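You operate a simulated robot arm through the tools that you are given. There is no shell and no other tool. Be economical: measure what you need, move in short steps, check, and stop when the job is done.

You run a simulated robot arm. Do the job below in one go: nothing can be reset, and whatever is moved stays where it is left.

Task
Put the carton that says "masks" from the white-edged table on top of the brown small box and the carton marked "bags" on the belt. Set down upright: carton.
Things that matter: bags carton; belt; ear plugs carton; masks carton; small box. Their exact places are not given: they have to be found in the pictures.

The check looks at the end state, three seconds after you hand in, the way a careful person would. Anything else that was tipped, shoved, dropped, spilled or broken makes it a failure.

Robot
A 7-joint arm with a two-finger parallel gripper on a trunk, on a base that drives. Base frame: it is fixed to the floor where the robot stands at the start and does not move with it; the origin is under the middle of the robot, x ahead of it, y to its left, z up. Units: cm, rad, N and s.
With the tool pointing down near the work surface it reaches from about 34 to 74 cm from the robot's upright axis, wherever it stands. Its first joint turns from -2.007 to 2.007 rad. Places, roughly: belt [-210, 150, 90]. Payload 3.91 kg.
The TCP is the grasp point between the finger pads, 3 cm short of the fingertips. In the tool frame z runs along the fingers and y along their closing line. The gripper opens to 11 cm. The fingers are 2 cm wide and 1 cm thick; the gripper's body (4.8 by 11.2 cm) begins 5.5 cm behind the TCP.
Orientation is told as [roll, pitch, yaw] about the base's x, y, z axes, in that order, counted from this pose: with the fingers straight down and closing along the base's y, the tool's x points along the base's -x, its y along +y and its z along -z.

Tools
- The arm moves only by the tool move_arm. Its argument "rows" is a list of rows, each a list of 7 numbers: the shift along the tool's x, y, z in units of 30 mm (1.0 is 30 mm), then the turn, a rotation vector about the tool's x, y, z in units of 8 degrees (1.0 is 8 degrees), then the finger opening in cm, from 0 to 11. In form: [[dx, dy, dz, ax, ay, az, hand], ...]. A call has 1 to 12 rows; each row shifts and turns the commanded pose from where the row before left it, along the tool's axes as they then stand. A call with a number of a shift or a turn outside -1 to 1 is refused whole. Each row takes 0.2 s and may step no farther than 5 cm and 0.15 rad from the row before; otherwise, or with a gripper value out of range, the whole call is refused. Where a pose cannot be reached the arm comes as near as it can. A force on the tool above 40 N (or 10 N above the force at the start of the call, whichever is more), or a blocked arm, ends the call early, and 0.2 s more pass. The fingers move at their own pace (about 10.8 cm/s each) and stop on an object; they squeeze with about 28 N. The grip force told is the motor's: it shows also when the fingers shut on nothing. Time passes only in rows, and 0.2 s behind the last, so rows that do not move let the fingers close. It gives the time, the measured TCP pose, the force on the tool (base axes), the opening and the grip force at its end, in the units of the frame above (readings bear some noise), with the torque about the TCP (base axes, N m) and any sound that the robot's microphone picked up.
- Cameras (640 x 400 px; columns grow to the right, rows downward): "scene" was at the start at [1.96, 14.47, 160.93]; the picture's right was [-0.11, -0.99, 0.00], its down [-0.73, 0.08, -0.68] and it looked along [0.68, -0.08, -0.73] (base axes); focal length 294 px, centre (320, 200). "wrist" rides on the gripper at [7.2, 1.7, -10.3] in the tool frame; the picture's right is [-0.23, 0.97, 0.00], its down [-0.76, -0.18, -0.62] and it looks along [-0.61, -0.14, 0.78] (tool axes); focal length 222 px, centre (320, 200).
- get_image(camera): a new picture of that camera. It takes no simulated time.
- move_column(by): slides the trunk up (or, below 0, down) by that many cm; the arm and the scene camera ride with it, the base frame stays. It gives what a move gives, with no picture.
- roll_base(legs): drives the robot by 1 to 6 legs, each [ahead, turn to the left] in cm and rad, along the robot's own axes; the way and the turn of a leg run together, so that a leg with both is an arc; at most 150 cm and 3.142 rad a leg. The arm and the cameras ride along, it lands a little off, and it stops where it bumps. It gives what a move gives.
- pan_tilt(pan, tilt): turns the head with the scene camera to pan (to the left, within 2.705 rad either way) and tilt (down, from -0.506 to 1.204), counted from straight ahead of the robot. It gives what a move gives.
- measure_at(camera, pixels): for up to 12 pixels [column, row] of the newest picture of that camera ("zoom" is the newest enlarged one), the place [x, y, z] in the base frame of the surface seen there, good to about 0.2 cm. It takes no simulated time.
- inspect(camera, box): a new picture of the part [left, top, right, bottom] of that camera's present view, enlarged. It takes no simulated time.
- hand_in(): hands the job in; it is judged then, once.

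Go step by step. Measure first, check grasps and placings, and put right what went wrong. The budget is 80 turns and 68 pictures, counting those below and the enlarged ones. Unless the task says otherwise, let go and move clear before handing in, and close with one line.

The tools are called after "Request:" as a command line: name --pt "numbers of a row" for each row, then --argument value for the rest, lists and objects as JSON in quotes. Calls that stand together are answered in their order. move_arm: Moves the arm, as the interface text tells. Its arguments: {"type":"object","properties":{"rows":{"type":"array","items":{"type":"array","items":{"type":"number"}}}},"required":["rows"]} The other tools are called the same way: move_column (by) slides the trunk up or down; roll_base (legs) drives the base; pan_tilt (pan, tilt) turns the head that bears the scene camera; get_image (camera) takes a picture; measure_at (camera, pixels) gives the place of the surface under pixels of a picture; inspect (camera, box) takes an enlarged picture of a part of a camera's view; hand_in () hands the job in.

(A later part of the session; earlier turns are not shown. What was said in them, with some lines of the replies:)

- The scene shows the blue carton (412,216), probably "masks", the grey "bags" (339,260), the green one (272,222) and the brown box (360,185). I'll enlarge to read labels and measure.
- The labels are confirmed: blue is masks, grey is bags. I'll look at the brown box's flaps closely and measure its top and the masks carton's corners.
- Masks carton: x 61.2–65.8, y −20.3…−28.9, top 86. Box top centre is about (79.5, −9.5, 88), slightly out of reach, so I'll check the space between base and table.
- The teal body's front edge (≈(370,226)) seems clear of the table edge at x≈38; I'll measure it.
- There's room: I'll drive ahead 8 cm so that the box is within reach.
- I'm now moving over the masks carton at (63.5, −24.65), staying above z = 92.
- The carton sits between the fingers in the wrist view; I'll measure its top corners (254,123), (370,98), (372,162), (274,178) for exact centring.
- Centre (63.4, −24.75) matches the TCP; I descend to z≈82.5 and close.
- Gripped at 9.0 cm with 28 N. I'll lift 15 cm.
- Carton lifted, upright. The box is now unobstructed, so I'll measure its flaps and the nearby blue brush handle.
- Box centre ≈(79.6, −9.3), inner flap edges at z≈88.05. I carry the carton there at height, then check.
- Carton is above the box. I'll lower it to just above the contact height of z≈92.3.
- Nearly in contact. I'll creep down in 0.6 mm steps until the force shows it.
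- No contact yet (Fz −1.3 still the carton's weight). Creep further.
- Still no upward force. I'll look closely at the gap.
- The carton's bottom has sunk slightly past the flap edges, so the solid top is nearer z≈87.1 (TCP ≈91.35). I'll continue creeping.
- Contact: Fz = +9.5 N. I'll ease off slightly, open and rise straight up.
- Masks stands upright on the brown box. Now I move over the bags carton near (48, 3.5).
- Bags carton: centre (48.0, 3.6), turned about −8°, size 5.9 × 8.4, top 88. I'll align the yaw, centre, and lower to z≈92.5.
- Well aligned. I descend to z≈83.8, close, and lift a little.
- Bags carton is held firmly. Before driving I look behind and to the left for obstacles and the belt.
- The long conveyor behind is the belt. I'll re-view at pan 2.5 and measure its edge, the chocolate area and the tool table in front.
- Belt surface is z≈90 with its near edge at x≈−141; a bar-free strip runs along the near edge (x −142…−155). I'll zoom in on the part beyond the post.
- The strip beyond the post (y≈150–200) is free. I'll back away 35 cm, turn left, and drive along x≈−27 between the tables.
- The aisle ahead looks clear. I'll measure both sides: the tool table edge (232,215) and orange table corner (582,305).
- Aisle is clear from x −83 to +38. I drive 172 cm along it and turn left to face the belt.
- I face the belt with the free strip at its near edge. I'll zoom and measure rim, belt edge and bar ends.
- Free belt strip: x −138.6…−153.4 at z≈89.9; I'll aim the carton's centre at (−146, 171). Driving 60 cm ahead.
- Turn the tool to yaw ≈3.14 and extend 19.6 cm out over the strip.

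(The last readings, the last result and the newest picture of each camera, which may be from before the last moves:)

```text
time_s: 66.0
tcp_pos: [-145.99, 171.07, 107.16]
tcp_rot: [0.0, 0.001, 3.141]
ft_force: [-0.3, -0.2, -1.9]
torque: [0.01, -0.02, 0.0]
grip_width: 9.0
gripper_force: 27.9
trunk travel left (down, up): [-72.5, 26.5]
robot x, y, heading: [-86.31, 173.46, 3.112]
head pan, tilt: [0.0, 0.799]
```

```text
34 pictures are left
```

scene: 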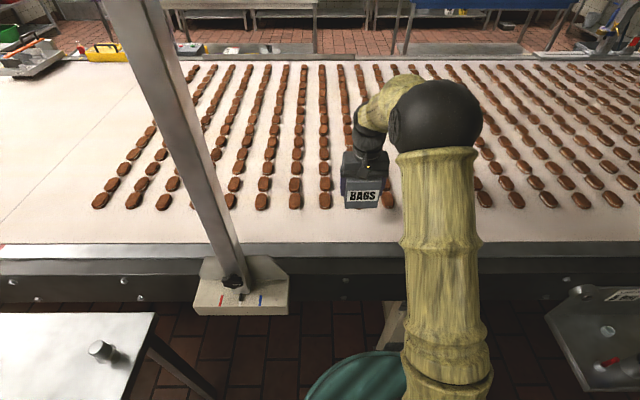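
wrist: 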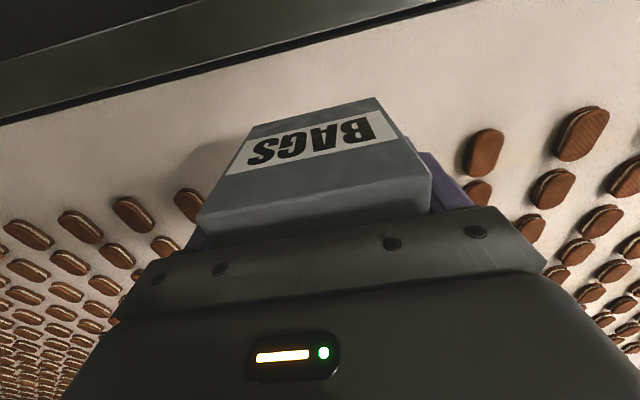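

The carton hangs over the clear strip. Lowering to z≈96.4, then creeping to contact at ≈95.9.

Request:
move_arm --pt "0 0 0.7 0 0 0 7.3" --pt "0 0 0.8 0 0 0 7.3" --pt "0 0 0.8 0 0 0 7.3" --pt "0 0 0.7 0 0 0 7.3" --pt "0 0 0.4 0 0 0 7.3" --pt "0 0 0.2 0 0 0 7.3" --pt "0 0 0 0 0 0 7.3"

Request:
inspect --camera "scene" --box '[310, 150, 420, 250]'

Request:
move_arm --pt "0 0 0.04 0 0 0 7.3" --pt "0 0 0.04 0 0 0 7.3" --pt "0 0 0 0 0 0 7.3"

```text
time_s: 67.6
tcp_pos: [-145.88, 171.13, 96.25]
tcp_rot: [0.001, 0.0, 3.14]
ft_force: [-0.2, 0.8, -1.2]
torque: [0.0, -0.01, 0.0]
grip_width: 8.98
gripper_force: 28.0
trunk travel left (down, up): [-72.5, 26.5]
robot x, y, heading: [-86.58, 173.77, 3.119]
head pan, tilt: [0.0, 0.799]
```

```text
4.00 times, centred on (365, 200) of scene
```

zoom: 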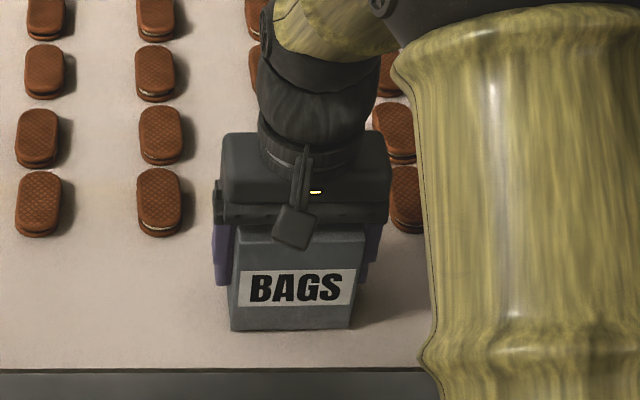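

```text
time_s: 68.4
tcp_pos: [-145.97, 171.06, 96.13]
tcp_rot: [-0.001, 0.0, 3.138]
ft_force: [0.4, 0.5, -1.9]
torque: [-0.01, 0.0, 0.02]
grip_width: 8.99
gripper_force: 28.2
trunk travel left (down, up): [-72.5, 26.5]
robot x, y, heading: [-86.05, 173.76, 3.122]
head pan, tilt: [0.0, 0.799]
```

No contact yet; creep on.

Request:
move_arm --pt "0 0 0.03 0 0 0 7.3" --pt "0 0 0.03 0 0 0 7.3" --pt "0 0 0 0 0 0 7.3"

```text
time_s: 69.2
tcp_pos: [-146.09, 171.05, 96.05]
tcp_rot: [-0.001, -0.001, 3.141]
ft_force: [-0.1, 0.7, -1.7]
torque: [0.0, -0.06, 0.02]
grip_width: 8.97
gripper_force: 27.9
trunk travel left (down, up): [-72.5, 26.5]
robot x, y, heading: [-85.96, 173.48, 3.116]
head pan, tilt: [0.0, 0.799]
```

Request:
move_arm --pt "0 0 0.03 0 0 0 7.3" --pt "0 0 0.03 0 0 0 7.3" --pt "0 0 0 0 0 0 7.3"

```text
time_s: 70.0
tcp_pos: [-145.94, 171.03, 95.73]
tcp_rot: [0.0, -0.002, 3.141]
ft_force: [-1.7, 0.9, 9.4]
torque: [0.05, -0.24, 0.0]
grip_width: 8.96
gripper_force: 27.8
trunk travel left (down, up): [-72.5, 26.5]
robot x, y, heading: [-86.38, 173.61, 3.122]
head pan, tilt: [0.0, 0.799]
```

Contact (Fz +9.4 N). Ease off, open and rise.

Request:
move_arm --pt "0 0 -0.02 0 0 0 7.3" --pt "0 0 0 0 0 0 11" --pt "0 0 0 0 0 0 11" --pt "0 0 0 0 0 0 11" --pt "0 0 -0.4 0 0 0 11" --pt "0 0 -0.8 0 0 0 11" --pt "0 0 -0.9 0 0 0 11" --pt "0 0 -0.9 0 0 0 11" --pt "0 0 -0.9 0 0 0 11" --pt "0 0 -0.9 0 0 0 11"

Request:
get_image --camera "scene"

Request:
get_image --camera "wrist"

```text
time_s: 72.2
tcp_pos: [-146.06, 171.15, 110.37]
tcp_rot: [0.0, -0.001, 3.139]
ft_force: [0.5, 0.3, -0.2]
torque: [-0.03, -0.02, -0.03]
grip_width: 11.03
gripper_force: 0.0
trunk travel left (down, up): [-72.5, 26.5]
robot x, y, heading: [-86.26, 173.61, 3.117]
head pan, tilt: [0.0, 0.799]
```

```text
32 pictures are left
```

scene: 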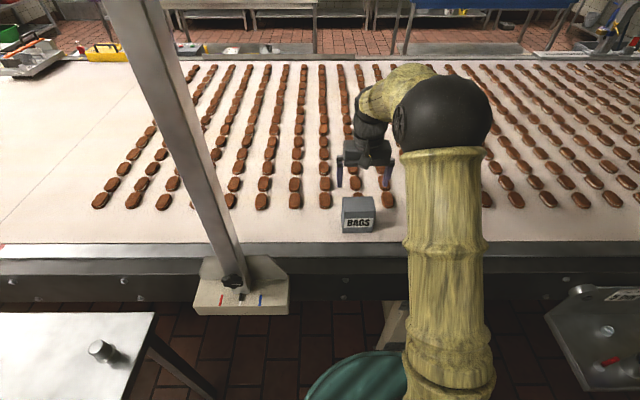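

```text
31 pictures are left
```

wrist: 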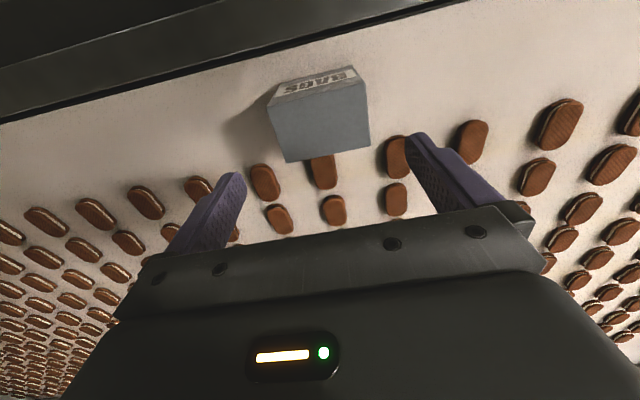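

The bags carton stands upright on the belt, clear of bars. One last look back at the masks carton on the box.

Request:
pan_tilt --pan 2.3 --tilt 0.3

Request:
inspect --camera "scene" --box '[260, 150, 380, 230]'

```text
time_s: 74.3
tcp_pos: [-146.01, 170.93, 110.19]
tcp_rot: [-0.001, 0.0, 3.139]
ft_force: [0.0, 0.2, 0.5]
torque: [-0.02, 0.01, 0.01]
grip_width: 10.98
gripper_force: 0.0
trunk travel left (down, up): [-72.5, 26.5]
robot x, y, heading: [-86.36, 173.6, 3.116]
head pan, tilt: [2.3, 0.3]
```

```text
5.00 times, centred on (320, 190) of scene
```

zoom: 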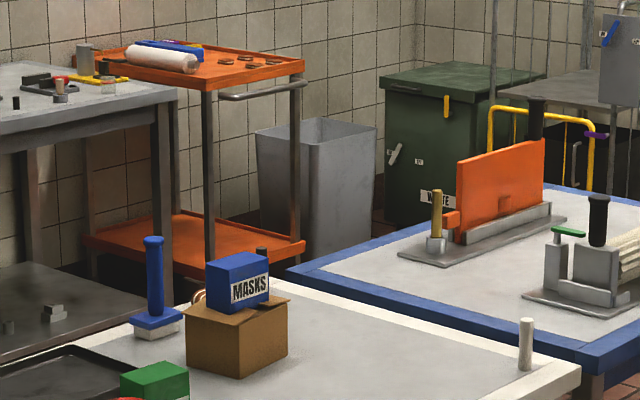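

The masks carton is upright on the brown box and the bags carton is upright on the belt; the gripper is open and clear, so I hand in.

Request:
hand_in

```text
The job is handed in.
```

I handed the job in with the masks carton upright on top of the brown box and the bags carton upright on the belt. The last pictures show nothing else tipped or moved.
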